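You operate a simulated robot arm through the tools that you are given. There is no shell and no other tool. Be economical: measure what you need, move in short steps, check, and stop when the job is done.

You are at the controls of a simulated two-armed robot. One attempt, no reset.

TASK
Fetch the slim carton from the top pallet and set it on the shelf under the blue conveyor. Then open the table drawer, take the blue carton from there and leave it on the grey cart deck and shut the drawer again. Then pull the blue drawer open. The order counts. Set down upright: slim carton, blue carton.

Only the result counts: the job must be done as asked and must still hold three seconds after the hand-in. Knocking over, shifting, dropping, spilling or breaking anything else fails it.

THE ROBOT
Two 7-joint arms with two-finger parallel grippers on one trunk, on a base that drives. Base frame: it is fixed to the floor where the robot stands at the start and does not move with it; the origin is under the middle of the robot, x ahead of it, y to its left, z up. Readings come in mm, degrees, newtons and seconds.
The left shoulder is at the start at [62, 196, 1104], the right one opposite. With the tool pointing down near the work surface each hand reaches from about 100 to 680 mm from the robot's upright axis, wherever it stands, measured 20 degrees to its own side. Places, roughly: blue carton (6x10x7 cm) [500, -1100, 700]; blue drawer [-1700, 1500, 300]; grey cart deck (20x46 cm) [-1860, -20, 560]; shelf under the blue conveyor [-300, -4100, 300]; slim carton (7x16x15 cm) [500, 0, 900]; table drawer [500, -1100, 700]. Payload 1.57 kg a hand.
The tool frame of a hand sits at the grasp point between the pads (the TCP): z along the fingers, y along the line on which they close. The tips reach 30 mm beyond it. The gripper opens to 110 mm. The fingers are 24 mm wide and 12 mm thick; the gripper's body (48 by 112 mm) begins 78 mm behind the TCP.
Orientation is that of the tool frame in the base frame, as a unit quaternion [x, y, z, w]. With the fingers straight down and closing along the base's y, the tool's x points along the base's -x, its y along +y and its z along -z.

THE INTERFACE
- The arms move only by the tool drive_tool. It takes "left_commands", "right_commands" or both (then of equal length, played together; a hand with none holds still); each is one flat list of numbers, 7 for each row, row after row: the shift along the tool's x, y, z in mm, then the turn, a rotation vector about the tool's x, y, z in degrees, then the gripper command, from -1 (shut) to 1 (fully open), values between in proportion. In form: [dx, dy, dz, rx, ry, rz, grip, dx, dy, dz, rx, ry, rz, grip, ...]. A call has 1 to 12 rows; each row is the pose to reach, as a shift and turn from the pose commanded when the call began, along the tool's axes at that moment. Rows are played at 5 a second. More than 50 mm and 8.6 degrees between two rows, or a gripper value outside its range, and nothing of the call is played. A pose out of reach is approached as far as the arm can. The call stops where the force on the tool passes 40 N (or 10 N more than at its start, if that is more) or the arm is blocked; 0.2 s more then pass. The fingers move at their own pace (about 72 mm/s each) and stop on an object; they squeeze with about 38 N. The grip force told is the motor's: it shows also when the fingers shut on nothing. Time passes only in rows, and 0.2 s behind the last, so rows that repeat a pose let the fingers close. It gives the time, the measured TCP pose, the force on the tool (base axes), the opening and the grip force at its end, in the units of the frame above (readings bear some noise), with the torque about the TCP (base axes, N m) and any sound that the robot's microphone picked up, and new pictures: "show" is both (left out), scene, wrist or none (wrist: the cameras of the hands that moved).
- Cameras (640 x 400 px; columns grow to the right, rows downward): "scene" is now at [67.3, -56, 1671.4]; the picture's right is [-0.84, -0.54, 0.00], its down [-0.48, 0.76, -0.44] and it looks along [0.24, -0.37, -0.90] (base axes); focal length 256 px, centre (320, 200). "left" rides on the left gripper at [70, -16, -141] in its tool frame; the picture's right is [0.23, 0.97, 0.00], its down [-0.86, 0.20, -0.48] and it looks along [-0.47, 0.11, 0.88] (tool axes); focal length 222 px, centre (320, 200). "right" rides on the right gripper at [70, 16, -141] in its tool frame; the picture's right is [-0.23, 0.97, 0.00], its down [-0.85, -0.20, -0.48] and it looks along [-0.47, -0.11, 0.88] (tool axes); focal length 222 px, centre (320, 200). There is no depth. A picture from a camera that has moved, and an enlarged one, comes with that camera's place and axes in the base frame and with its lens.
- slide_trunk(by): slides the trunk up (or, below 0, down) by that many mm; the arms and the scene camera ride with it, the base frame stays. It gives what a move gives, with no picture.
- drive_base(legs): drives the robot by 1 to 6 legs, each [ahead, left, turn to the left] in mm, mm and degrees, along the robot's own axes; the way and the turn of a leg run together, so that a leg with both is an arc; at most 1500 mm and 180 degrees a leg. The arms and the cameras ride along, it lands a little off, and it stops where it bumps. It gives what a move gives, and a new picture of the scene camera.
- aim_head(pan, tilt): turns the head with the scene camera to pan (to the left, within 86 degrees either way) and tilt (down, from -29 to 69), counted from straight ahead of the robot. It gives what a move gives, and a new picture of the scene camera.
- enlarge(camera, box): a new picture of the part [left, top, right, bottom] of that camera's present view, enlarged. It takes no simulated time.
- job_done(): hands the job in; it is judged then, once.

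Work in short steps. Places have to be worked out from the pictures, the camera data and where the tool is seen: move nearer, look again, correct. Check each grasp and each placing, and mend what went wrong. You have 165 turns and 260 pictures in all, those below and enlarged ones among them. Open the grippers and draw the arms clear of the work before you hand the job in, unless the task says otherwise.

The tools are called after "Request:" by a JSON object that holds its "api" and its "payload". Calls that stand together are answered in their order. drive_tool: Moves the arms, as the interface text tells. Its arguments: {"type":"object","properties":{"left_commands":{"type":"array"},"right_commands":{"type":"array"},"show":{"type":"string","enum":["both","scene","wrist","none"]}},"required":[]} The other tools are called the same way: slide_trunk (by) slides the trunk up or down; drive_base (legs) drives the base; aim_head (pan, tilt) turns the head that bears the scene camera; enlarge (camera, box) takes an enlarged picture of a part of a camera's view; job_done () hands the job in.

At the start:

```text
time_s: 0.0
left_eef_pos: [445.5, -71.5, 1194.0]
left_tcp_rot: [0.0, 1.0, 0.0, 0.0]
left_wrist_force: [0.4, 0.2, -1.0]
left_torque: [-0.01, -0.01, -0.01]
left_opening: 110.1
left_finger_force: 0.0
right_eef_pos: [302.9, -422.2, 1194.6]
right_tcp_rot: [0.0, 1.0, 0.001, 0.0]
right_wrist_force: [-0.3, 0.3, 0.0]
right_torque: [0.03, 0.04, 0.01]
right_opening: 110.1
right_finger_force: 0.0
trunk travel left (down, up): [-700.0, 290.0]
robot x, y, heading: [2.8, 0.9, 0.0]
head pan, tilt: [-57.4, 63.8]
```

scene: 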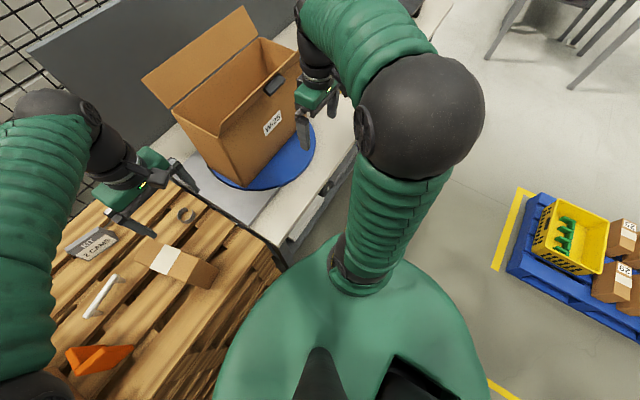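
right: 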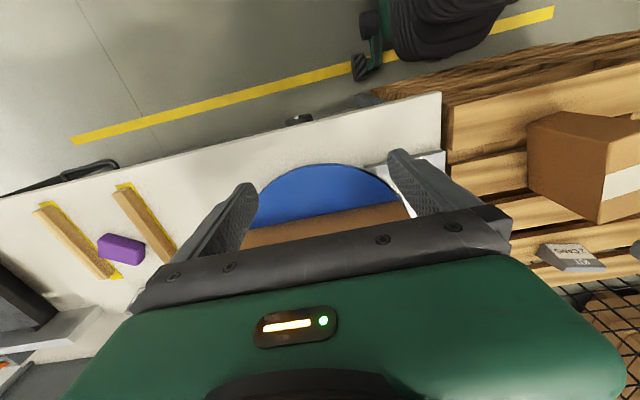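
left: 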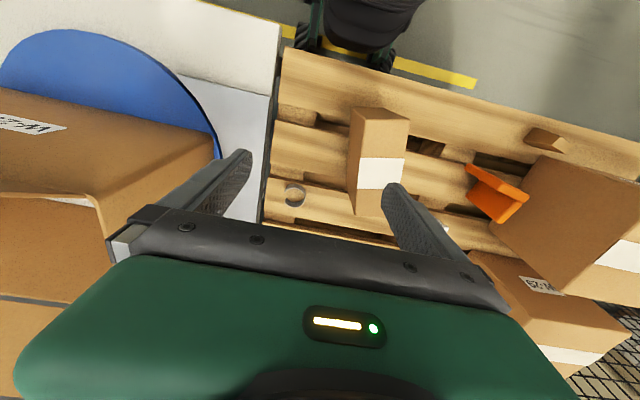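

The slim carton seems to be the labelled box in front of me on the pallet. I aim the head ahead for a better look.

Request:
{"api": "aim_head", "payload": {"pan": 0, "tilt": 55}}

Request:
{"api": "aim_head", "payload": {"pan": -80, "tilt": 30}}

```text
time_s: 1.3
left_eef_pos: [444.6, -71.4, 1194.9]
left_tcp_rot: [-0.001, 1.0, 0.0, 0.0]
left_wrist_force: [0.2, -0.7, 0.4]
left_torque: [-0.01, 0.02, 0.0]
left_opening: 110.0
left_finger_force: 0.1
right_eef_pos: [303.3, -420.7, 1196.1]
right_tcp_rot: [0.0, 1.0, 0.0, -0.001]
right_wrist_force: [0.6, 0.7, -0.9]
right_torque: [-0.02, -0.01, -0.02]
right_opening: 110.0
right_finger_force: 0.1
trunk travel left (down, up): [-700.0, 290.0]
robot x, y, heading: [-2.9, -0.5, -0.1]
head pan, tilt: [0.0, 55.0]
camera scene: at [105.9, -3.7, 1681.8], right [0.0, -1.0, 0.0], down [-0.82, 0.0, -0.57], along [0.57, 0.0, -0.82], focal length 256 px, centre (320, 200)
```

scene: 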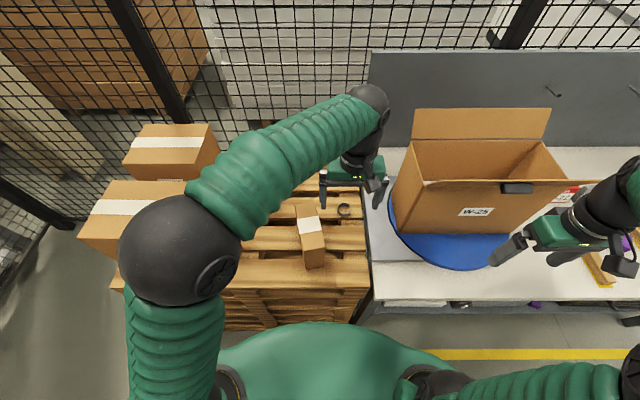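

```text
time_s: 2.8
left_eef_pos: [444.6, -71.0, 1194.5]
left_tcp_rot: [-0.001, 1.0, 0.0, 0.001]
left_wrist_force: [-0.5, -0.3, -0.1]
left_torque: [0.02, -0.03, 0.0]
left_opening: 109.7
left_finger_force: 0.1
right_eef_pos: [303.5, -421.8, 1195.4]
right_tcp_rot: [0.0, 1.0, 0.0, -0.001]
right_wrist_force: [0.3, 0.4, -0.5]
right_torque: [0.0, -0.02, 0.04]
right_opening: 110.1
right_finger_force: 0.0
trunk travel left (down, up): [-700.0, 290.0]
robot x, y, heading: [-0.7, 1.5, -0.1]
head pan, tilt: [-80.0, 30.0]
camera scene: at [49.5, -92.9, 1717.7], right [-0.98, -0.17, 0.0], down [-0.09, 0.49, -0.86], along [0.15, -0.85, -0.5], focal length 256 px, centre (320, 200)
```

scene: 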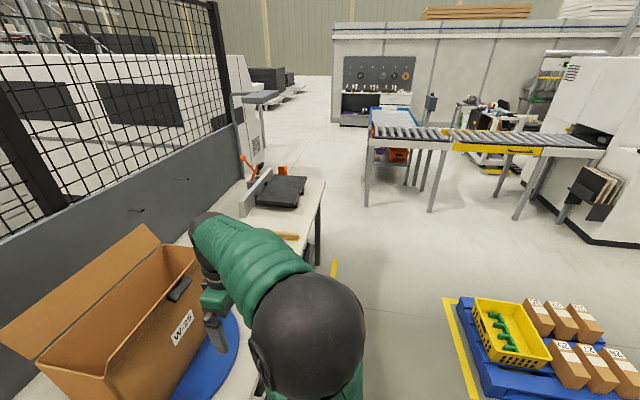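

I look closer at the carton.

Request:
{"api": "enlarge", "payload": {"camera": "left", "box": [260, 60, 500, 240]}}

Request:
{"api": "aim_head", "payload": {"pan": 0, "tilt": 55}}

Request:
{"api": "enlarge", "payload": {"camera": "scene", "box": [220, 160, 400, 290]}}

```text
2.22 times, centred on (380, 150) of left
camera zoom: at [375.3, -86.9, 1334.4], right [-0.23, 0.97, 0.0], down [0.86, 0.2, 0.48], along [0.47, 0.11, -0.88], focal length 494 px, centre (187, 311)
```

zoom: 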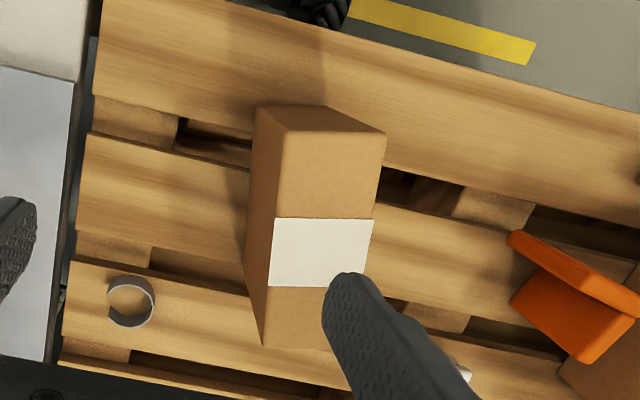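

```text
time_s: 4.3
left_eef_pos: [445.0, -72.7, 1194.4]
left_tcp_rot: [-0.001, 1.0, 0.0, 0.0]
left_wrist_force: [-0.3, -0.5, -0.1]
left_torque: [-0.01, 0.01, 0.0]
left_opening: 110.1
left_finger_force: 0.1
right_eef_pos: [303.1, -423.3, 1195.5]
right_tcp_rot: [0.0, 1.0, 0.0, 0.0]
right_wrist_force: [-0.6, 1.0, 0.3]
right_torque: [0.02, 0.01, -0.03]
right_opening: 109.8
right_finger_force: 0.1
trunk travel left (down, up): [-700.0, 290.0]
robot x, y, heading: [-3.1, 0.0, -0.1]
head pan, tilt: [0.0, 55.0]
camera scene: at [105.8, -3.7, 1681.8], right [0.0, -1.0, 0.0], down [-0.82, 0.0, -0.57], along [0.57, 0.0, -0.82], focal length 256 px, centre (320, 200)
```

scene: 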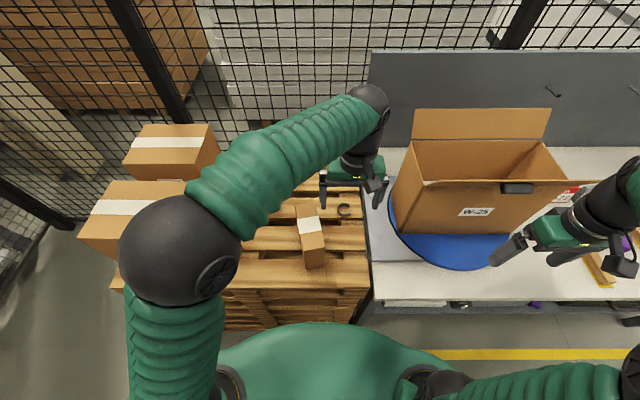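

```text
3.08 times, centred on (310, 225) of scene
camera zoom: at [105.8, -3.7, 1681.8], right [0.0, -1.0, 0.0], down [-0.82, 0.0, -0.57], along [0.57, 0.0, -0.82], focal length 788 px, centre (351, 123)
```

zoom: 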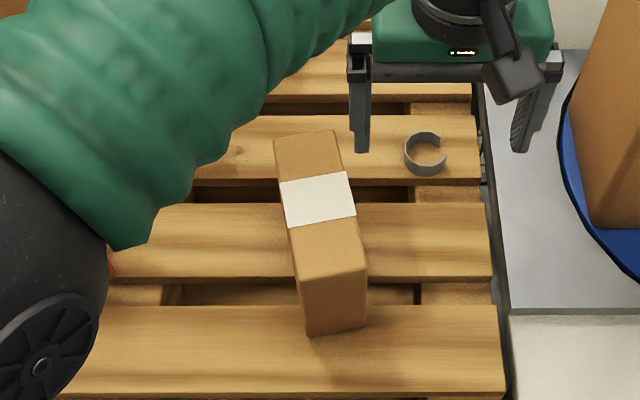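

The carton top is at about z 993, centre about (491, 28), with its long axis yawed about 10°. I plan a forward-pitched grip with the left hand (30° below horizontal), so I back off 150 mm first to give the arm room.

Request:
{"api": "drive_base", "payload": {"legs": [[-150, 0, 0]]}}

```text
time_s: 5.7
left_eef_pos: [296.1, -70.9, 1193.8]
left_tcp_rot: [-0.002, 1.0, 0.0, -0.002]
left_wrist_force: [0.0, -0.8, -1.1]
left_torque: [-0.01, 0.02, 0.02]
left_opening: 110.0
left_finger_force: 0.0
right_eef_pos: [156.7, -420.6, 1194.6]
right_tcp_rot: [-0.002, 1.0, 0.0, -0.002]
right_wrist_force: [0.3, -0.4, -1.0]
right_torque: [-0.01, -0.02, -0.01]
right_opening: 109.8
right_finger_force: 0.1
trunk travel left (down, up): [-700.0, 290.0]
robot x, y, heading: [-154.0, 0.3, 0.2]
head pan, tilt: [0.0, 55.0]
camera scene: at [-40.6, -3.2, 1681.4], right [0.0, -1.0, 0.0], down [-0.82, 0.0, -0.57], along [0.57, 0.0, -0.82], focal length 256 px, centre (320, 200)
```

scene: 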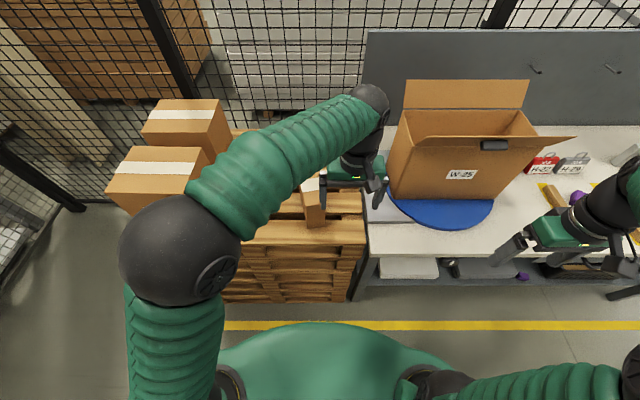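

I turn the hand to a forward pitch and bring it in front of the carton.

Request:
{"api": "drive_tool", "payload": {"left_commands": [-7, 9, 24, -0.67, -7.48, -1.16, 1, -13, 18, 47, -1.34, -14.96, -2.31, 1, -20, 27, 71, -2.0, -22.44, -3.47, 1, -27, 37, 95, -2.67, -29.92, -4.63, 1, -33, 46, 118, -3.34, -37.4, -5.78, 1, -40, 55, 142, -4.0, -44.9, -6.94, 1, -46, 64, 165, -4.67, -52.35, -8.1, 1, -53, 73, 189, -5.34, -59.83, -9.25, 1, -53, 73, 189, -5.34, -59.83, -9.25, 1]}}

```text
time_s: 7.2
left_eef_pos: [378.8, 58.2, 1127.9]
left_tcp_rot: [-0.183, 0.883, -0.005, 0.431]
left_wrist_force: [0.1, 1.0, -0.3]
left_torque: [-0.03, 0.03, -0.01]
left_opening: 109.9
left_finger_force: 0.1
right_eef_pos: [152.5, -418.1, 1196.3]
right_tcp_rot: [-0.002, 1.0, -0.001, 0.0]
right_wrist_force: [1.4, 0.4, 0.1]
right_torque: [-0.03, 0.0, -0.01]
right_opening: 110.1
right_finger_force: 0.2
trunk travel left (down, up): [-700.0, 290.0]
robot x, y, heading: [-149.7, -1.3, -0.1]
head pan, tilt: [0.0, 55.0]
stopped in row 7 (left hand): the arm was blocked; the commanded pose is now the measured one
camera scene: at [-46.1, -1.3, 1682.1], right [0.0, -1.0, 0.0], down [-0.82, 0.0, -0.57], along [0.57, 0.0, -0.82], focal length 256 px, centre (320, 200)
camera left: at [237.8, -1.3, 1165.2], right [-0.44, 0.83, -0.34], down [0.05, 0.4, 0.92], along [0.9, 0.39, -0.22], focal length 222 px, centre (320, 200)
```

scene: 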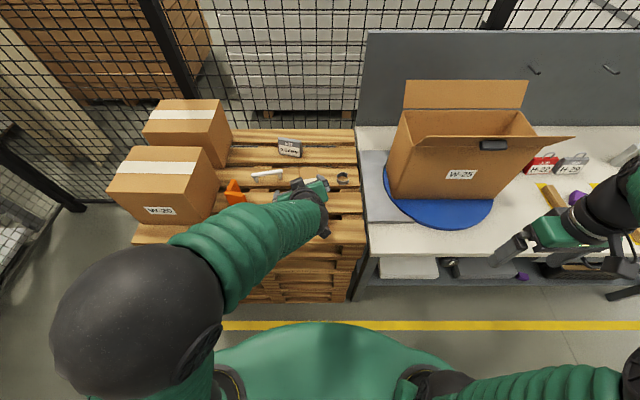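
left: 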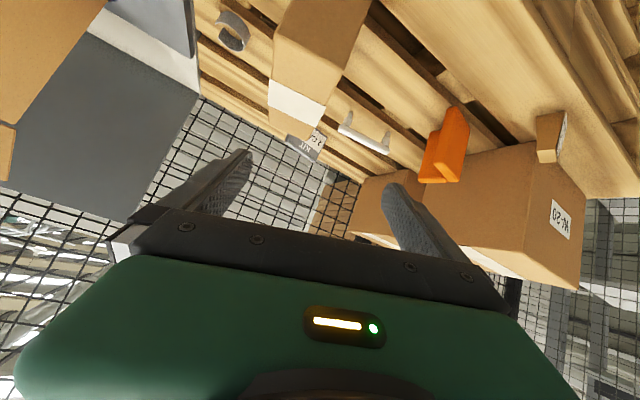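

The arm folded up too tightly, so I back off another 150 mm and then finish the pose.

Request:
{"api": "drive_base", "payload": {"legs": [[-150, 0, 0]]}}

Request:
{"api": "drive_tool", "payload": {"left_commands": [9, -14, 32, 0, 0, 0, 1, 18, -28, 64, 0.3, -1.5, 2, 1, 27, -42, 96, 0.6, -3, 4.5, 1, 36, -56, 128, 1, -5.5, 8, 1, 45, -70, 160, 1.65, -8.77, 12.8, 1, 45, -70, 160, 1.65, -8.77, 12.8, 1]}}

```text
time_s: 8.6
left_eef_pos: [231.0, 49.9, 1126.4]
left_tcp_rot: [-0.179, 0.886, -0.008, 0.428]
left_wrist_force: [0.1, -0.8, 0.5]
left_torque: [-0.01, -0.02, 0.01]
left_opening: 110.1
left_finger_force: 0.0
right_eef_pos: [5.4, -418.8, 1195.9]
right_tcp_rot: [-0.002, 1.0, 0.0, 0.0]
right_wrist_force: [-0.3, -0.1, -0.1]
right_torque: [-0.05, 0.02, -0.02]
right_opening: 109.7
right_finger_force: 0.0
trunk travel left (down, up): [-700.0, 290.0]
robot x, y, heading: [-300.9, -1.2, 0.1]
head pan, tilt: [0.0, 55.0]
camera scene: at [-190.9, -4.0, 1681.6], right [0.0, -1.0, 0.0], down [-0.82, 0.0, -0.57], along [0.57, 0.0, -0.82], focal length 256 px, centre (320, 200)
```

scene: 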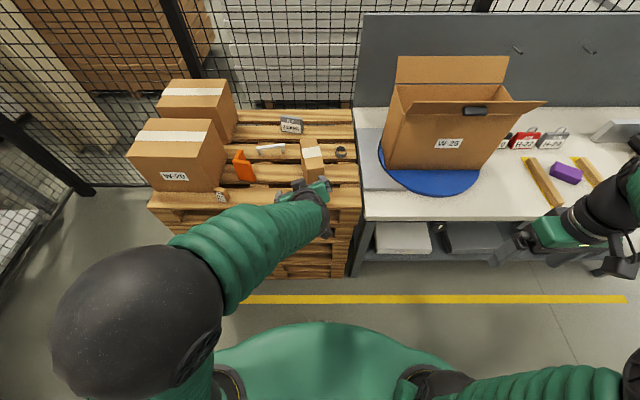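

```text
time_s: 9.2
left_eef_pos: [283.3, 16.6, 1177.4]
left_tcp_rot: [-0.195, 0.847, -0.077, 0.488]
left_wrist_force: [-1.1, 1.3, -0.9]
left_torque: [0.04, 0.0, -0.02]
left_opening: 110.1
left_finger_force: 0.0
right_eef_pos: [2.7, -419.0, 1194.3]
right_tcp_rot: [-0.002, 1.0, 0.0, 0.0]
right_wrist_force: [0.4, 0.3, 0.1]
right_torque: [0.01, 0.02, 0.0]
right_opening: 109.8
right_finger_force: 0.2
trunk travel left (down, up): [-700.0, 290.0]
robot x, y, heading: [-302.4, 0.2, 0.2]
head pan, tilt: [0.0, 55.0]
stopped in row 3 (left hand): the arm was blocked; the commanded pose is now the measured one
camera scene: at [-192.5, -4.6, 1680.5], right [0.0, -1.0, 0.0], down [-0.82, 0.0, -0.57], along [0.57, 0.0, -0.82], focal length 256 px, centre (320, 200)
camera left: at [136.6, -33.4, 1198.3], right [-0.35, 0.8, -0.49], down [-0.08, 0.5, 0.86], along [0.93, 0.34, -0.11], focal length 222 px, centre (320, 200)
```

scene: 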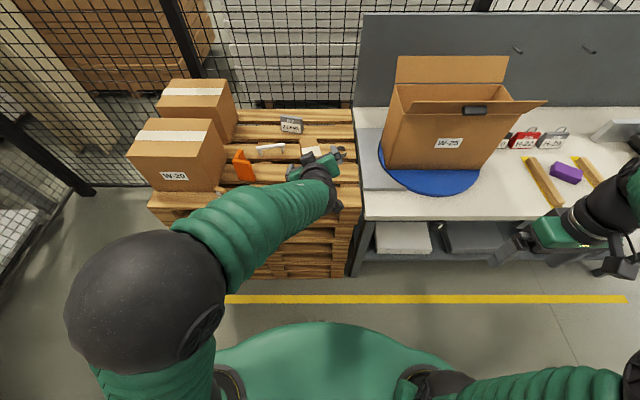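
left: 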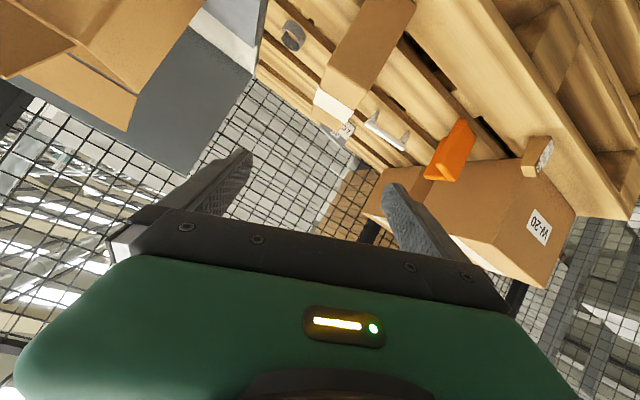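

The arm hits a joint limit with this forward pitch, so I return the hand to pointing down. I also look at the conveyor shelf to decide on the grip.

Request:
{"api": "drive_tool", "payload": {"left_commands": [0, 0, 0, -1.16, 7.4, 2.95, 1, 0, 0, 0, -2.3, 14.75, 5.9, 1, 0, 0, 0, -3.5, 22.1, 8.85, 1, 0, 0, 0, -4.65, 29.5, 11.8, 1, 0, 0, 0, -5.8, 36.9, 14.75, 1, 0, 0, 0, -7, 44.25, 17.7, 1, 0, 0, 0, -8.1, 51.6, 20.65, 1, 0, 0, 0, -9.3, 59, 23.6, 1, 0, 0, 0, -9.3, 59, 23.6, 1], "show": "none"}}

Request:
{"api": "aim_head", "payload": {"pan": -85, "tilt": 15}}

Request:
{"api": "enlarge", "payload": {"camera": "scene", "box": [260, 120, 460, 245]}}

```text
time_s: 11.2
left_eef_pos: [280.7, 16.7, 1180.1]
left_tcp_rot: [0.002, 1.0, 0.001, -0.001]
left_wrist_force: [0.1, 0.1, 0.2]
left_torque: [0.0, -0.01, 0.01]
left_opening: 109.9
left_finger_force: 0.1
right_eef_pos: [0.3, -420.2, 1197.0]
right_tcp_rot: [-0.002, 1.0, 0.0, 0.0]
right_wrist_force: [0.1, 0.1, -0.1]
right_torque: [0.02, -0.01, 0.01]
right_opening: 109.9
right_finger_force: 0.0
trunk travel left (down, up): [-700.0, 290.0]
robot x, y, heading: [-301.5, 1.3, 0.3]
head pan, tilt: [0.0, 55.0]
```

```text
time_s: 12.8
left_eef_pos: [281.4, 17.1, 1177.7]
left_tcp_rot: [0.0, 1.0, 0.001, 0.0]
left_wrist_force: [-0.4, -0.3, -0.2]
left_torque: [-0.03, 0.01, -0.03]
left_opening: 110.0
left_finger_force: 0.0
right_eef_pos: [2.0, -418.8, 1196.6]
right_tcp_rot: [-0.002, 1.0, 0.0, 0.0]
right_wrist_force: [0.1, 1.8, 0.7]
right_torque: [-0.01, 0.0, 0.0]
right_opening: 110.1
right_finger_force: 0.0
trunk travel left (down, up): [-700.0, 290.0]
robot x, y, heading: [-300.4, 2.5, -0.0]
head pan, tilt: [-85.0, 15.0]
camera scene: at [-257.7, -96.8, 1741.9], right [-1.0, -0.09, 0.0], down [-0.03, 0.26, -0.97], along [0.09, -0.96, -0.26], focal length 256 px, centre (320, 200)
```

scene: 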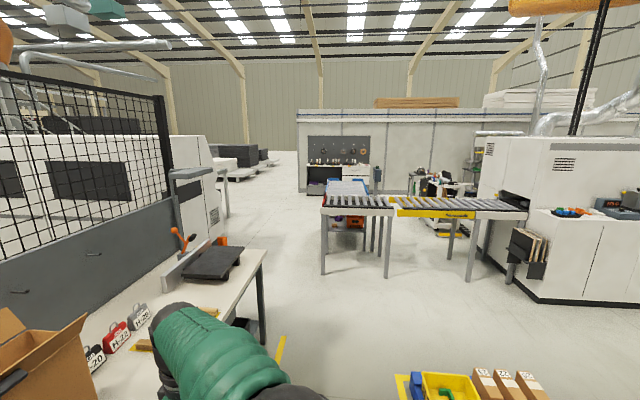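

```text
3.20 times, centred on (360, 182) of scene
camera zoom: at [-257.7, -96.8, 1741.9], right [-1.0, -0.09, 0.0], down [-0.03, 0.26, -0.97], along [0.09, -0.96, -0.26], focal length 819 px, centre (192, 256)
```

zoom: 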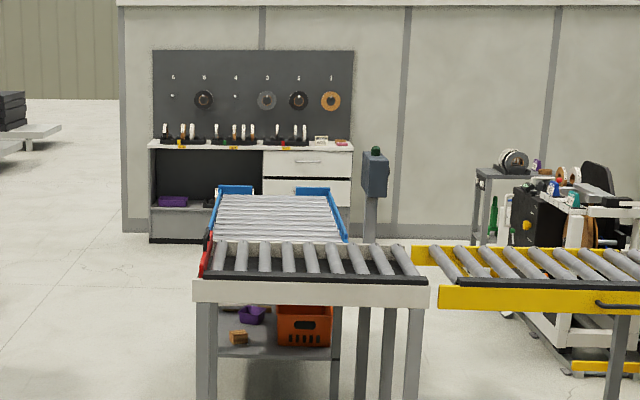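

The shelf sits under the blue-framed conveyor that lies behind the white one. I'll use a 45° forward pitch with the trunk lower, which should stay clear of the wrist singularity.

Request:
{"api": "slide_trunk", "payload": {"by": -150}}

Request:
{"api": "drive_tool", "payload": {"left_commands": [2, -2, -1, -0.67, -7.48, -1.61, 1, 5, -4, -2, -1.33, -14.97, -3.22, 1, 7, -6, -3, -2, -22.45, -4.84, 1, 9, -8, -4, -2.67, -29.9, -6.45, 1, 12, -10, -5, -3.33, -37.4, -8.06, 1, 14, -11, -5, -4, -44.9, -9.67, 1, 14, -11, -5, -4, -44.9, -9.67, 1], "show": "wrist"}}

Request:
{"api": "aim_head", "payload": {"pan": 0, "tilt": 50}}

```text
time_s: 14.5
left_eef_pos: [281.9, 16.8, 1028.9]
left_tcp_rot: [0.0, 1.0, 0.001, 0.0]
left_wrist_force: [-0.5, 0.0, 1.5]
left_torque: [0.05, -0.01, -0.01]
left_opening: 109.9
left_finger_force: 0.1
right_eef_pos: [1.6, -419.4, 1046.0]
right_tcp_rot: [-0.001, 1.0, 0.0, 0.001]
right_wrist_force: [0.4, -0.1, 0.2]
right_torque: [0.01, -0.01, -0.01]
right_opening: 110.0
right_finger_force: 0.1
trunk travel left (down, up): [-550.0, 440.0]
robot x, y, heading: [-297.6, -2.8, 0.2]
head pan, tilt: [-85.0, 15.0]
```

```text
time_s: 16.0
left_eef_pos: [295.0, 109.5, 1030.3]
left_tcp_rot: [-0.168, 0.909, 0.075, 0.374]
left_wrist_force: [-0.8, 0.4, -0.3]
left_torque: [-0.03, 0.0, 0.01]
left_opening: 110.2
left_finger_force: 0.1
right_eef_pos: [1.0, -416.7, 1048.2]
right_tcp_rot: [-0.003, 1.0, -0.001, 0.001]
right_wrist_force: [0.0, -0.5, 0.3]
right_torque: [-0.01, -0.03, -0.01]
right_opening: 109.7
right_finger_force: 0.0
trunk travel left (down, up): [-550.0, 440.0]
robot x, y, heading: [-299.1, 1.6, -0.2]
head pan, tilt: [-85.0, 15.0]
stopped in row 7 (left hand): the arm was blocked; the commanded pose is now the measured one
camera left: at [163.1, 41.4, 1079.8], right [-0.5, 0.85, -0.15], down [0.18, 0.27, 0.94], along [0.85, 0.45, -0.29], focal length 222 px, centre (320, 200)
```

left: 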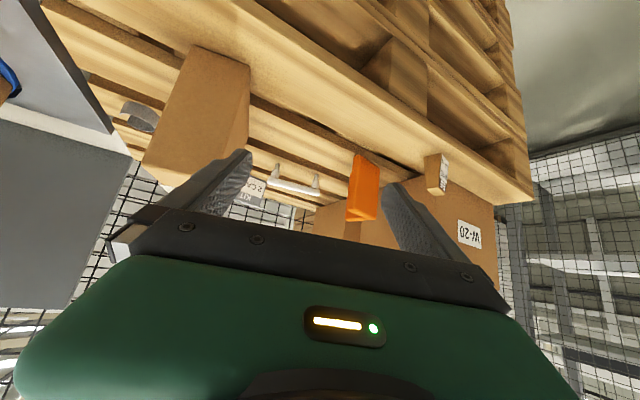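

```text
time_s: 17.6
left_eef_pos: [295.0, 106.8, 1030.4]
left_tcp_rot: [-0.167, 0.909, 0.075, 0.374]
left_wrist_force: [0.0, 0.2, -0.7]
left_torque: [-0.01, 0.0, -0.01]
left_opening: 110.0
left_finger_force: 0.1
right_eef_pos: [1.7, -417.7, 1046.5]
right_tcp_rot: [-0.002, 1.0, -0.001, 0.0]
right_wrist_force: [0.5, -0.5, -0.2]
right_torque: [0.01, 0.02, 0.01]
right_opening: 109.9
right_finger_force: 0.0
trunk travel left (down, up): [-550.0, 440.0]
robot x, y, heading: [-302.1, 3.0, 0.3]
head pan, tilt: [0.0, 50.0]
camera scene: at [-190.4, -3.0, 1538.5], right [0.0, -1.0, 0.0], down [-0.77, 0.0, -0.64], along [0.64, 0.0, -0.77], focal length 256 px, centre (320, 200)
```

scene: 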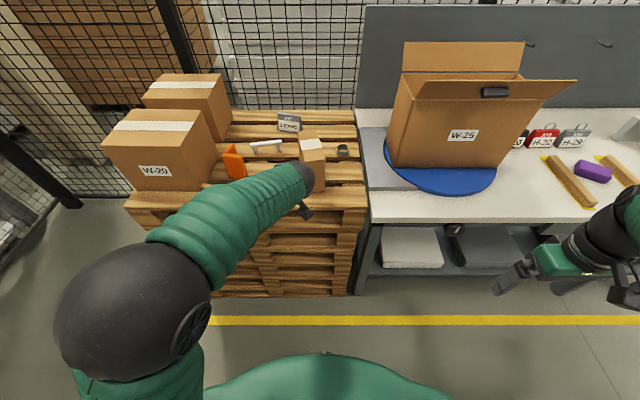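

The left arm wants the target more to its own side. I drive the base right 180 mm and ahead 70 mm so the carton lies 200 mm to its left.

Request:
{"api": "drive_base", "payload": {"legs": [[0, -180, 0], [70, 0, 0]]}}

Request:
{"api": "drive_tool", "payload": {"left_commands": [-8, 24, 7, 2.7, 0, 2.4, 1, -15, 48, 14, 5.4, 0, 4.8, 1, -23, 73, 20, 8.15, -0.2, 7.25, 1, -23, 73, 20, 8.15, -0.2, 7.25, 1]}}

```text
time_s: 19.7
left_eef_pos: [363.0, -73.6, 1031.4]
left_tcp_rot: [-0.165, 0.909, 0.07, 0.375]
left_wrist_force: [-0.5, 0.7, -0.1]
left_torque: [-0.04, 0.0, -0.02]
left_opening: 109.8
left_finger_force: 0.1
right_eef_pos: [69.6, -595.5, 1047.6]
right_tcp_rot: [-0.003, 1.0, -0.002, 0.001]
right_wrist_force: [0.5, -0.7, -0.3]
right_torque: [-0.02, 0.01, 0.0]
right_opening: 110.0
right_finger_force: 0.0
trunk travel left (down, up): [-550.0, 440.0]
robot x, y, heading: [-234.5, -179.1, 0.0]
head pan, tilt: [0.0, 50.0]
camera scene: at [-123.5, -179.6, 1538.6], right [0.0, -1.0, 0.0], down [-0.77, 0.0, -0.64], along [0.64, 0.0, -0.77], focal length 256 px, centre (320, 200)
```

scene: 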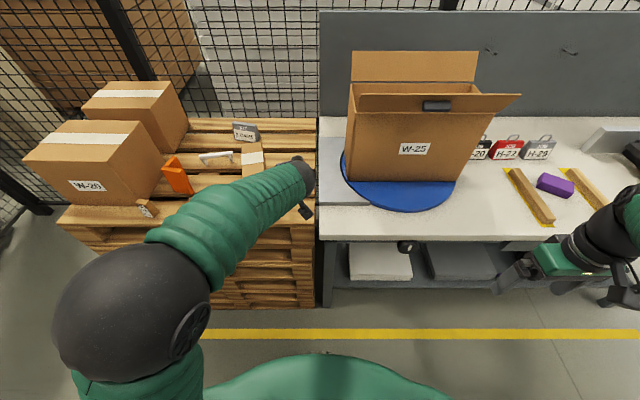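

```text
time_s: 20.7
left_eef_pos: [366.1, 3.5, 1034.0]
left_tcp_rot: [-0.08, 0.92, 0.03, 0.382]
left_wrist_force: [0.0, 1.4, -0.7]
left_torque: [-0.02, 0.01, 0.0]
left_opening: 109.9
left_finger_force: 0.1
right_eef_pos: [70.5, -597.7, 1047.5]
right_tcp_rot: [-0.002, 1.0, -0.001, 0.001]
right_wrist_force: [0.6, -0.4, 0.2]
right_torque: [0.05, -0.04, 0.0]
right_opening: 110.0
right_finger_force: 0.1
trunk travel left (down, up): [-550.0, 440.0]
robot x, y, heading: [-232.7, -179.5, 0.0]
head pan, tilt: [0.0, 50.0]
camera scene: at [-121.8, -183.0, 1538.4], right [0.0, -1.0, 0.0], down [-0.77, 0.0, -0.64], along [0.64, 0.0, -0.77], focal length 256 px, centre (320, 200)
camera left: at [222.4, -36.6, 1083.1], right [-0.32, 0.93, -0.17], down [0.23, 0.25, 0.94], along [0.92, 0.27, -0.29], focal length 222 px, centre (320, 200)
```

scene: 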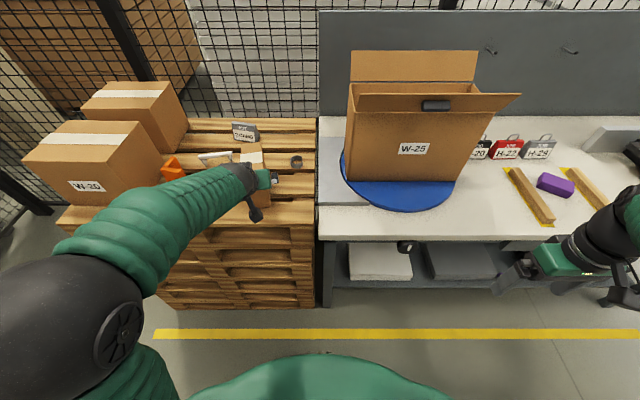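
left: 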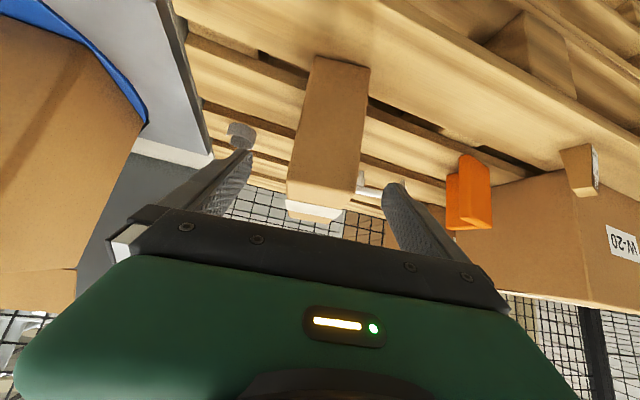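

Pose reached, and the carton lies between the fingers in the view. I enlarge to verify heights.

Request:
{"api": "enlarge", "payload": {"camera": "left", "box": [220, 40, 440, 240]}}

Request:
{"api": "enlarge", "payload": {"camera": "scene", "box": [200, 110, 320, 230]}}

```text
2.00 times, centred on (330, 140) of left
camera zoom: at [222.4, -36.6, 1083.1], right [-0.32, 0.93, -0.17], down [0.23, 0.25, 0.94], along [0.92, 0.27, -0.29], focal length 444 px, centre (300, 320)
```

zoom: 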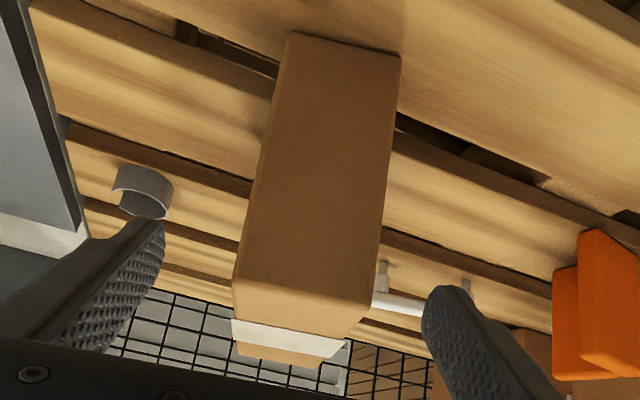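

```text
3.33 times, centred on (260, 170) of scene
camera zoom: at [-121.8, -183.0, 1538.4], right [0.0, -1.0, 0.0], down [-0.77, 0.0, -0.64], along [0.64, 0.0, -0.77], focal length 853 px, centre (520, 300)
```

zoom: 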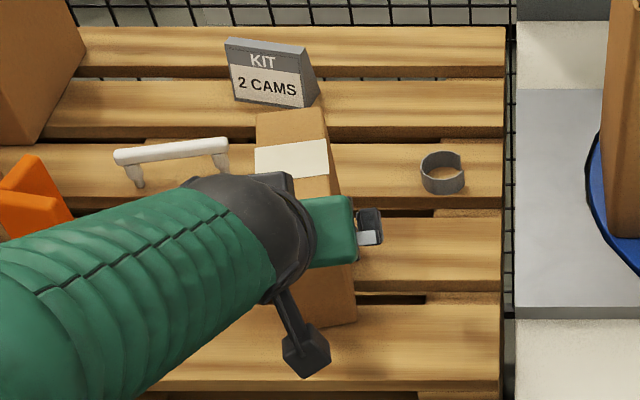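

Triangulating both views puts the carton top at z ≈ 1017 and its near face at x ≈ 401. I advance around 99 mm along the tool and close.

Request:
{"api": "drive_tool", "payload": {"left_commands": [-11, 4, 25, 0, 0, 0, 1, -11, 4, 50, 0, 0, 0, 1, -11, 4, 75, 0, 0, 0, 1, -11, 4, 99, 0, 0, 0, 1, -11, 4, 99, 0, 0, 0, 1]}}

```text
time_s: 21.9
left_eef_pos: [442.4, 21.3, 972.5]
left_tcp_rot: [-0.08, 0.92, 0.03, 0.382]
left_wrist_force: [0.1, 0.4, -0.3]
left_torque: [0.0, -0.01, 0.01]
left_opening: 109.9
left_finger_force: 0.1
right_eef_pos: [71.0, -598.3, 1047.5]
right_tcp_rot: [-0.002, 1.0, -0.001, 0.001]
right_wrist_force: [-0.2, 0.2, 1.0]
right_torque: [-0.01, -0.02, -0.03]
right_opening: 110.0
right_finger_force: 0.1
trunk travel left (down, up): [-550.0, 440.0]
robot x, y, heading: [-232.2, -181.4, -0.0]
head pan, tilt: [0.0, 50.0]
camera scene: at [-121.4, -183.0, 1538.3], right [0.0, -1.0, 0.0], down [-0.77, 0.0, -0.64], along [0.64, 0.0, -0.77], focal length 256 px, centre (320, 200)
camera left: at [298.4, -20.3, 1021.4], right [-0.32, 0.93, -0.17], down [0.23, 0.25, 0.94], along [0.92, 0.27, -0.29], focal length 222 px, centre (320, 200)
```

scene: 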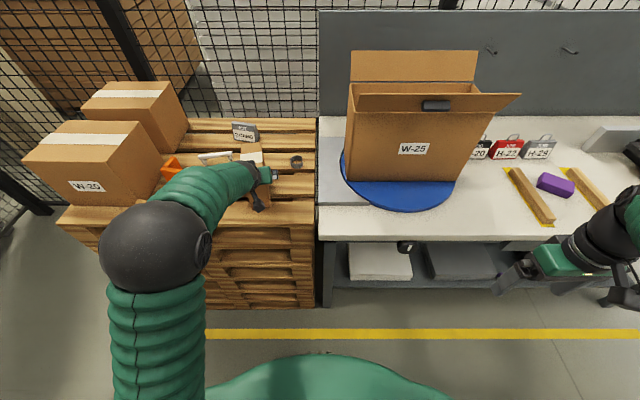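
left: 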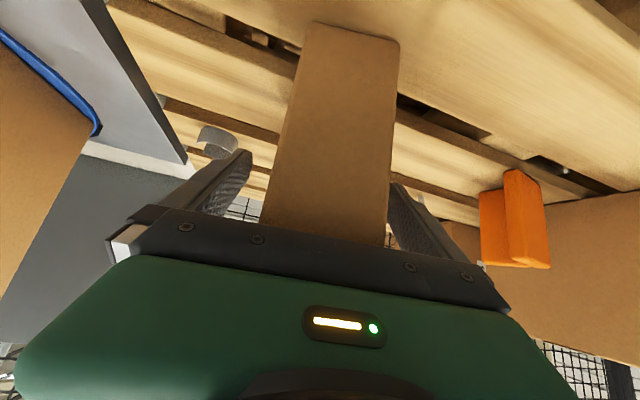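

The fingers straddle the carton, so I close.

Request:
{"api": "drive_tool", "payload": {"left_commands": [0, 2, 0, 0, 0, 0, 0, 0, 2, 0, 0, 0, 0, -1, 0, 2, 0, 0, 0, 0, -1, 0, 2, 0, 0, 0, 0, -1, 0, 2, 0, 0, 0, 0, -1], "show": "wrist"}}

```text
time_s: 23.1
left_eef_pos: [442.4, 23.3, 972.7]
left_tcp_rot: [-0.08, 0.92, 0.03, 0.382]
left_wrist_force: [-0.6, 0.9, -0.5]
left_torque: [0.12, 0.03, 0.07]
left_opening: 64.8
left_finger_force: 37.8
right_eef_pos: [71.3, -597.4, 1047.1]
right_tcp_rot: [-0.002, 1.0, -0.001, -0.001]
right_wrist_force: [0.2, -0.2, 0.6]
right_torque: [-0.02, 0.0, 0.01]
right_opening: 110.0
right_finger_force: 0.1
trunk travel left (down, up): [-550.0, 440.0]
robot x, y, heading: [-233.2, -179.7, 0.2]
head pan, tilt: [0.0, 50.0]
camera left: at [298.9, -18.2, 1020.8], right [-0.32, 0.93, -0.17], down [0.23, 0.25, 0.94], along [0.92, 0.27, -0.29], focal length 222 px, centre (320, 200)
```

left: 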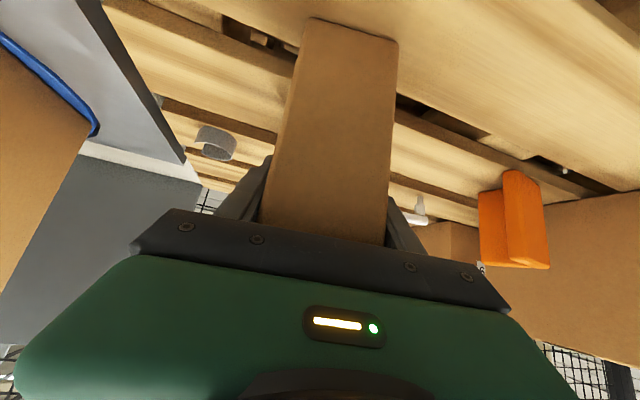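

It grips at 65 mm. I lift it with the trunk by 150 mm.

Request:
{"api": "slide_trunk", "payload": {"by": 150}}

Request:
{"api": "enlarge", "payload": {"camera": "left", "box": [0, 0, 640, 400]}}

```text
time_s: 24.9
left_eef_pos: [443.9, 22.3, 1121.4]
left_tcp_rot: [-0.081, 0.92, 0.031, 0.381]
left_wrist_force: [-0.1, 0.7, -3.6]
left_torque: [0.02, 0.14, -0.02]
left_opening: 65.0
left_finger_force: 37.7
right_eef_pos: [72.6, -596.2, 1196.7]
right_tcp_rot: [-0.003, 1.0, 0.0, 0.0]
right_wrist_force: [-1.0, 0.9, -0.3]
right_torque: [0.01, 0.0, 0.01]
right_opening: 109.8
right_finger_force: 0.1
trunk travel left (down, up): [-700.0, 290.0]
robot x, y, heading: [-231.7, -184.6, 0.3]
head pan, tilt: [0.0, 50.0]
```

```text
1.00 times, centred on (320, 200) of left (not enlarged: the box is as wide or as high as the picture)
camera zoom: at [299.5, -18.2, 1170.5], right [-0.32, 0.93, -0.17], down [0.23, 0.25, 0.94], along [0.92, 0.27, -0.29], focal length 222 px, centre (320, 200)
```

zoom: 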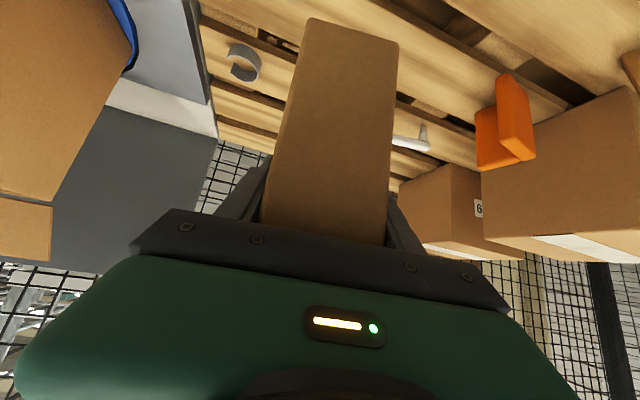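

The carton is held firmly (about 0.35 kg). I back off, turn right and drive down the corridor between the table and the blue floor pallet.

Request:
{"api": "drive_base", "payload": {"legs": [[-230, 0, 0], [0, 0, -90], [0, 150, 0]]}}

Request:
{"api": "aim_head", "payload": {"pan": 0, "tilt": 30}}

```text
time_s: 31.4
left_eef_pos: [-121.0, -855.4, 1122.6]
left_tcp_rot: [0.595, 0.706, -0.245, 0.296]
left_wrist_force: [-1.8, -0.7, -3.4]
left_torque: [0.15, -0.05, 0.06]
left_opening: 64.9
left_finger_force: 37.8
right_eef_pos: [-742.3, -484.5, 1190.9]
right_tcp_rot: [0.705, 0.709, 0.004, 0.004]
right_wrist_force: [-0.7, -0.1, -0.6]
right_torque: [-0.03, 0.0, -0.02]
right_opening: 109.7
right_finger_force: 0.0
trunk travel left (down, up): [-700.0, 290.0]
robot x, y, heading: [-307.7, -180.9, -89.5]
head pan, tilt: [0.0, 50.0]
camera scene: at [-339.4, -292.7, 1687.9], right [-1.0, -0.01, -0.02], down [0.01, 0.77, -0.64], along [0.02, -0.64, -0.77], focal length 256 px, centre (320, 200)
```

scene: 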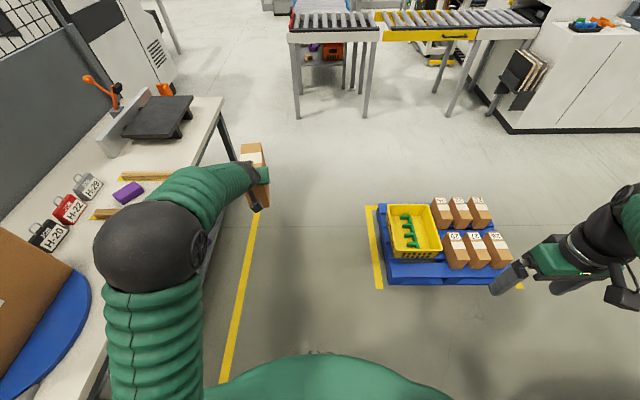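

```text
time_s: 32.3
left_eef_pos: [-115.1, -853.1, 1122.5]
left_tcp_rot: [0.595, 0.706, -0.249, 0.294]
left_wrist_force: [-1.0, -0.5, -3.5]
left_torque: [0.1, -0.02, 0.05]
left_opening: 65.1
left_finger_force: 37.9
right_eef_pos: [-732.6, -482.6, 1195.7]
right_tcp_rot: [0.705, 0.71, 0.0, 0.001]
right_wrist_force: [0.2, 0.3, 0.6]
right_torque: [-0.06, 0.01, -0.03]
right_opening: 109.8
right_finger_force: 0.1
trunk travel left (down, up): [-700.0, 290.0]
robot x, y, heading: [-314.7, -180.3, -89.2]
head pan, tilt: [0.0, 30.0]
camera scene: at [-331.0, -306.2, 1717.5], right [-1.0, -0.01, -0.01], down [0.01, 0.5, -0.86], along [0.01, -0.86, -0.5], focal length 256 px, centre (320, 200)
```

scene: 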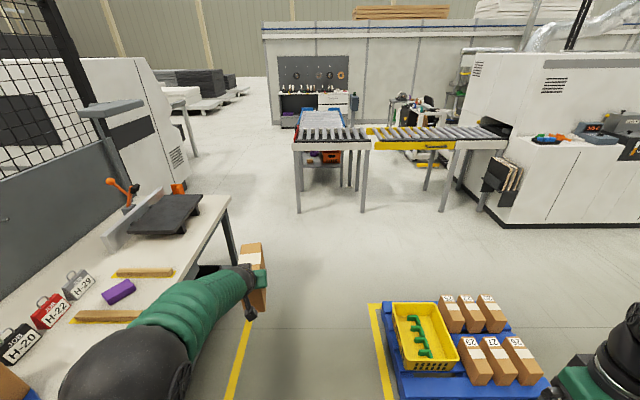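

The corridor is clear. I raise the trunk so the carton passes above the white conveyor, then drive to the gap between the table end and that conveyor.

Request:
{"api": "slide_trunk", "payload": {"by": 120}}

Request:
{"api": "drive_base", "payload": {"legs": [[1200, 0, -0.8], [1080, 0, 0]]}}

```text
time_s: 33.8
left_eef_pos: [-108.6, -853.8, 1241.2]
left_tcp_rot: [0.593, 0.708, -0.248, 0.291]
left_wrist_force: [0.5, 1.0, -3.4]
left_torque: [0.1, -0.02, 0.02]
left_opening: 64.6
left_finger_force: 37.7
right_eef_pos: [-728.3, -483.6, 1317.3]
right_tcp_rot: [0.705, 0.709, -0.003, 0.001]
right_wrist_force: [-0.1, -0.3, -0.2]
right_torque: [-0.02, 0.01, 0.0]
right_opening: 109.9
right_finger_force: 0.0
trunk travel left (down, up): [-820.0, 170.0]
robot x, y, heading: [-312.0, -181.3, -89.6]
head pan, tilt: [0.0, 30.0]
```

```text
time_s: 45.0
left_eef_pos: [-129.0, -3127.2, 1240.8]
left_tcp_rot: [0.598, 0.704, -0.253, 0.29]
left_wrist_force: [0.1, 0.0, -3.8]
left_torque: [0.09, 0.04, -0.02]
left_opening: 64.8
left_finger_force: 37.4
right_eef_pos: [-744.2, -2749.3, 1318.8]
right_tcp_rot: [0.71, 0.704, -0.002, -0.002]
right_wrist_force: [-0.2, 0.3, 0.6]
right_torque: [0.0, 0.01, -0.01]
right_opening: 110.0
right_finger_force: 0.1
trunk travel left (down, up): [-820.0, 170.0]
robot x, y, heading: [-329.3, -2452.2, -90.5]
head pan, tilt: [0.0, 30.0]
camera scene: at [-330.2, -2577.4, 1837.8], right [-1.0, 0.01, 0.0], down [0.0, 0.5, -0.87], along [-0.01, -0.87, -0.5], focal length 256 px, centre (320, 200)
```

scene: 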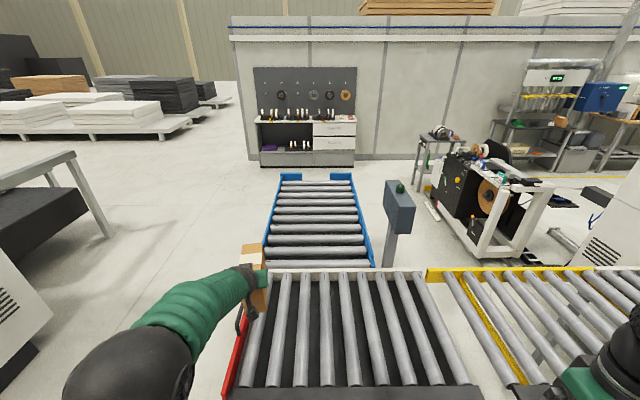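

Blue conveyor spans x ≈ −620…−20 and y ≈ −3600…−4600. I go around its east side.

Request:
{"api": "drive_base", "payload": {"legs": [[0, 530, 0.5], [300, 700, 0], [1300, 0, 0]]}}

Request:
{"api": "aim_head", "payload": {"pan": -70, "tilt": 40}}

```text
time_s: 57.9
left_eef_pos: [1098.7, -4730.2, 1243.1]
left_tcp_rot: [0.597, 0.704, -0.252, 0.289]
left_wrist_force: [-0.4, 0.1, -4.0]
left_torque: [0.13, 0.0, -0.03]
left_opening: 64.8
left_finger_force: 37.5
right_eef_pos: [482.4, -4352.4, 1318.8]
right_tcp_rot: [0.709, 0.705, -0.003, -0.001]
right_wrist_force: [-0.5, -0.3, 0.8]
right_torque: [0.0, 0.01, -0.04]
right_opening: 109.8
right_finger_force: 0.1
trunk travel left (down, up): [-820.0, 170.0]
robot x, y, heading: [898.4, -4056.8, -90.2]
head pan, tilt: [0.0, 30.0]
camera scene: at [896.4, -4180.8, 1837.8], right [-1.0, 0.01, 0.0], down [0.0, 0.5, -0.87], along [0.0, -0.87, -0.5], focal length 256 px, centre (320, 200)
```

scene: 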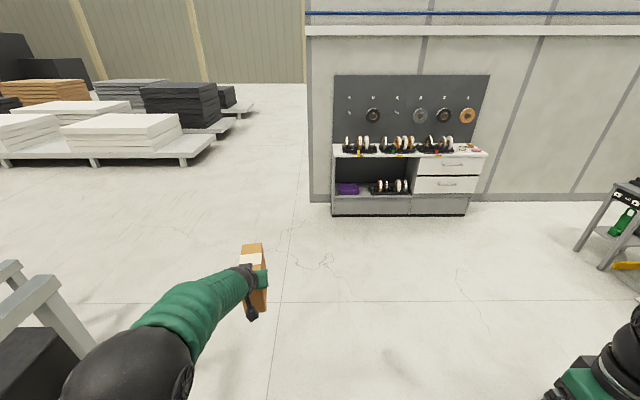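

```text
time_s: 59.3
left_eef_pos: [1098.7, -4728.6, 1242.4]
left_tcp_rot: [0.597, 0.705, -0.252, 0.288]
left_wrist_force: [-0.1, -0.6, -2.9]
left_torque: [0.11, 0.04, -0.04]
left_opening: 64.9
left_finger_force: 38.2
right_eef_pos: [483.2, -4351.9, 1320.2]
right_tcp_rot: [0.71, 0.705, -0.003, -0.001]
right_wrist_force: [0.5, 0.2, 0.2]
right_torque: [-0.03, 0.0, 0.01]
right_opening: 110.1
right_finger_force: 0.0
trunk travel left (down, up): [-820.0, 170.0]
robot x, y, heading: [897.8, -4058.4, -90.5]
head pan, tilt: [-70.0, 40.0]
camera scene: at [817.3, -4120.5, 1822.4], right [-0.34, 0.94, 0.0], down [0.61, 0.22, -0.77], along [-0.72, -0.26, -0.64], focal length 256 px, centre (320, 200)
```

scene: 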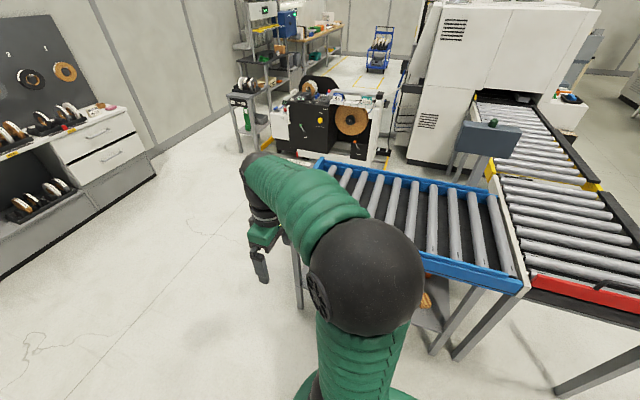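

Now I turn to face the conveyor, then lower the trunk partway for a view of the shelf.

Request:
{"api": "drive_base", "payload": {"legs": [[0, 0, -89.5]]}}

Request:
{"api": "slide_trunk", "payload": {"by": -600}}

Request:
{"api": "aim_head", "payload": {"pan": 0, "tilt": 35}}

```text
time_s: 63.5
left_eef_pos: [228.2, -4266.9, 1242.1]
left_tcp_rot: [0.92, 0.083, -0.382, 0.029]
left_wrist_force: [-0.7, -0.7, -3.3]
left_torque: [-0.01, -0.12, -0.01]
left_opening: 64.8
left_finger_force: 38.1
right_eef_pos: [595.4, -3647.4, 1319.7]
right_tcp_rot: [1.0, 0.004, -0.001, -0.004]
right_wrist_force: [0.4, -0.5, -0.3]
right_torque: [0.01, 0.0, 0.04]
right_opening: 110.1
right_finger_force: 0.2
trunk travel left (down, up): [-820.0, 170.0]
robot x, y, heading: [896.4, -4058.6, -179.2]
head pan, tilt: [-70.0, 40.0]
camera scene: at [834.4, -3977.7, 1822.4], right [0.94, 0.35, 0.0], down [0.23, -0.6, -0.77], along [-0.27, 0.72, -0.64], focal length 256 px, centre (320, 200)
```

scene: 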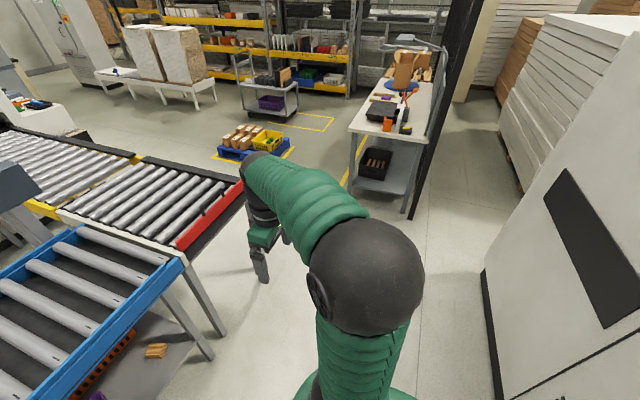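

```text
refused: -600 is not a number from -400 to 400
```

```text
time_s: 64.9
left_eef_pos: [229.0, -4266.8, 1243.1]
left_tcp_rot: [0.92, 0.083, -0.382, 0.03]
left_wrist_force: [0.6, -0.1, -3.5]
left_torque: [-0.01, -0.11, -0.02]
left_opening: 64.9
left_finger_force: 37.9
right_eef_pos: [596.6, -3646.8, 1319.8]
right_tcp_rot: [1.0, 0.004, -0.002, -0.003]
right_wrist_force: [-0.3, 0.1, -0.1]
right_torque: [-0.02, -0.01, 0.01]
right_opening: 110.0
right_finger_force: 0.1
trunk travel left (down, up): [-820.0, 170.0]
robot x, y, heading: [898.9, -4058.1, -179.7]
head pan, tilt: [0.0, 35.0]
camera scene: at [776.0, -4057.7, 1829.8], right [-0.01, 1.0, 0.0], down [0.58, 0.0, -0.82], along [-0.82, -0.01, -0.58], focal length 256 px, centre (320, 200)
```

scene: 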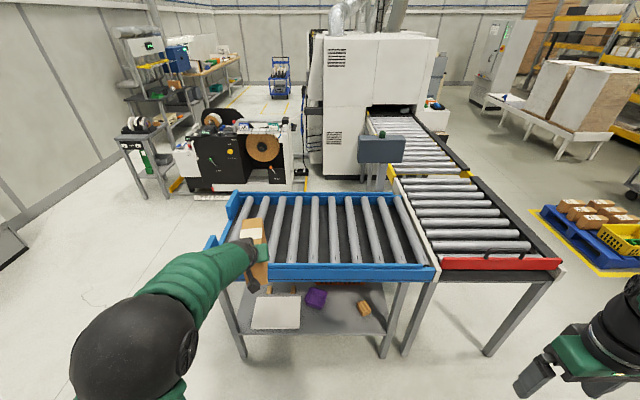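

I see the shelf holds a white box, a purple bowl and a brown item. I lower the trunk to get a flatter look for free space.

Request:
{"api": "slide_trunk", "payload": {"by": -400}}

Request:
{"api": "aim_head", "payload": {"pan": 0, "tilt": 42}}

Request:
{"api": "enlarge", "payload": {"camera": "scene", "box": [200, 180, 460, 343]}}

```text
time_s: 68.7
left_eef_pos: [229.5, -4267.2, 843.0]
left_tcp_rot: [0.92, 0.082, -0.382, 0.028]
left_wrist_force: [0.4, -0.8, -3.7]
left_torque: [0.01, -0.1, 0.03]
left_opening: 64.7
left_finger_force: 37.5
right_eef_pos: [597.2, -3647.1, 919.8]
right_tcp_rot: [1.0, 0.005, -0.003, -0.002]
right_wrist_force: [0.3, 0.4, -0.5]
right_torque: [0.01, 0.0, -0.01]
right_opening: 110.1
right_finger_force: 0.0
trunk travel left (down, up): [-420.0, 570.0]
robot x, y, heading: [897.1, -4059.2, -179.5]
head pan, tilt: [0.0, 35.0]
```

```text
time_s: 69.4
left_eef_pos: [229.0, -4266.7, 842.2]
left_tcp_rot: [0.92, 0.082, -0.382, 0.029]
left_wrist_force: [-0.1, 0.2, -4.1]
left_torque: [0.03, -0.1, 0.01]
left_opening: 64.9
left_finger_force: 38.2
right_eef_pos: [597.2, -3646.3, 920.0]
right_tcp_rot: [1.0, 0.005, -0.002, -0.003]
right_wrist_force: [0.0, 0.4, 0.6]
right_torque: [-0.01, 0.0, 0.04]
right_opening: 110.1
right_finger_force: 0.1
trunk travel left (down, up): [-420.0, 570.0]
robot x, y, heading: [896.9, -4057.8, -179.4]
head pan, tilt: [0.0, 42.0]
camera scene: at [781.6, -4057.9, 1419.4], right [-0.01, 1.0, 0.0], down [0.67, 0.01, -0.74], along [-0.74, -0.01, -0.67], focal length 256 px, centre (320, 200)
```

scene: 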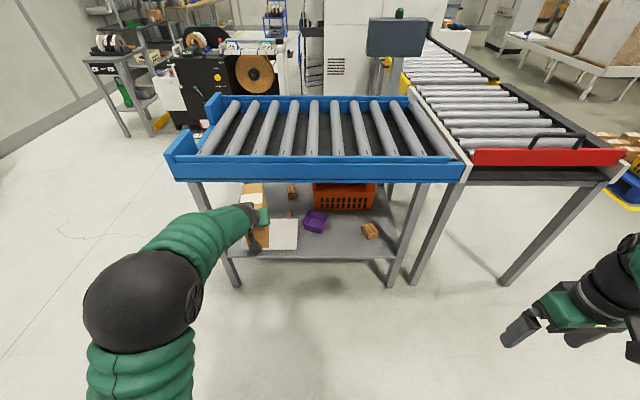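

```text
2.45 times, centred on (330, 262) of scene
camera zoom: at [781.6, -4057.9, 1419.4], right [-0.01, 1.0, 0.0], down [0.67, 0.01, -0.74], along [-0.74, -0.01, -0.67], focal length 628 px, centre (296, 49)
```

zoom: 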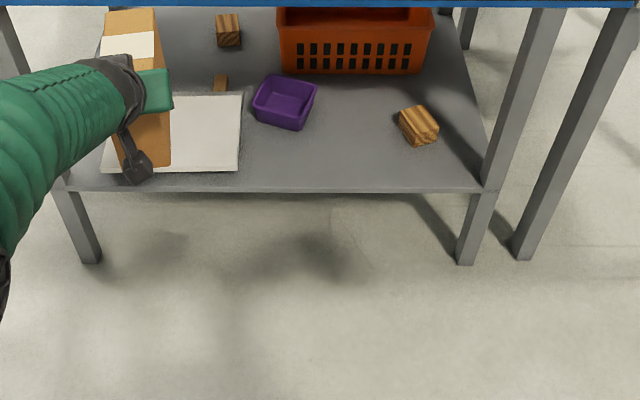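

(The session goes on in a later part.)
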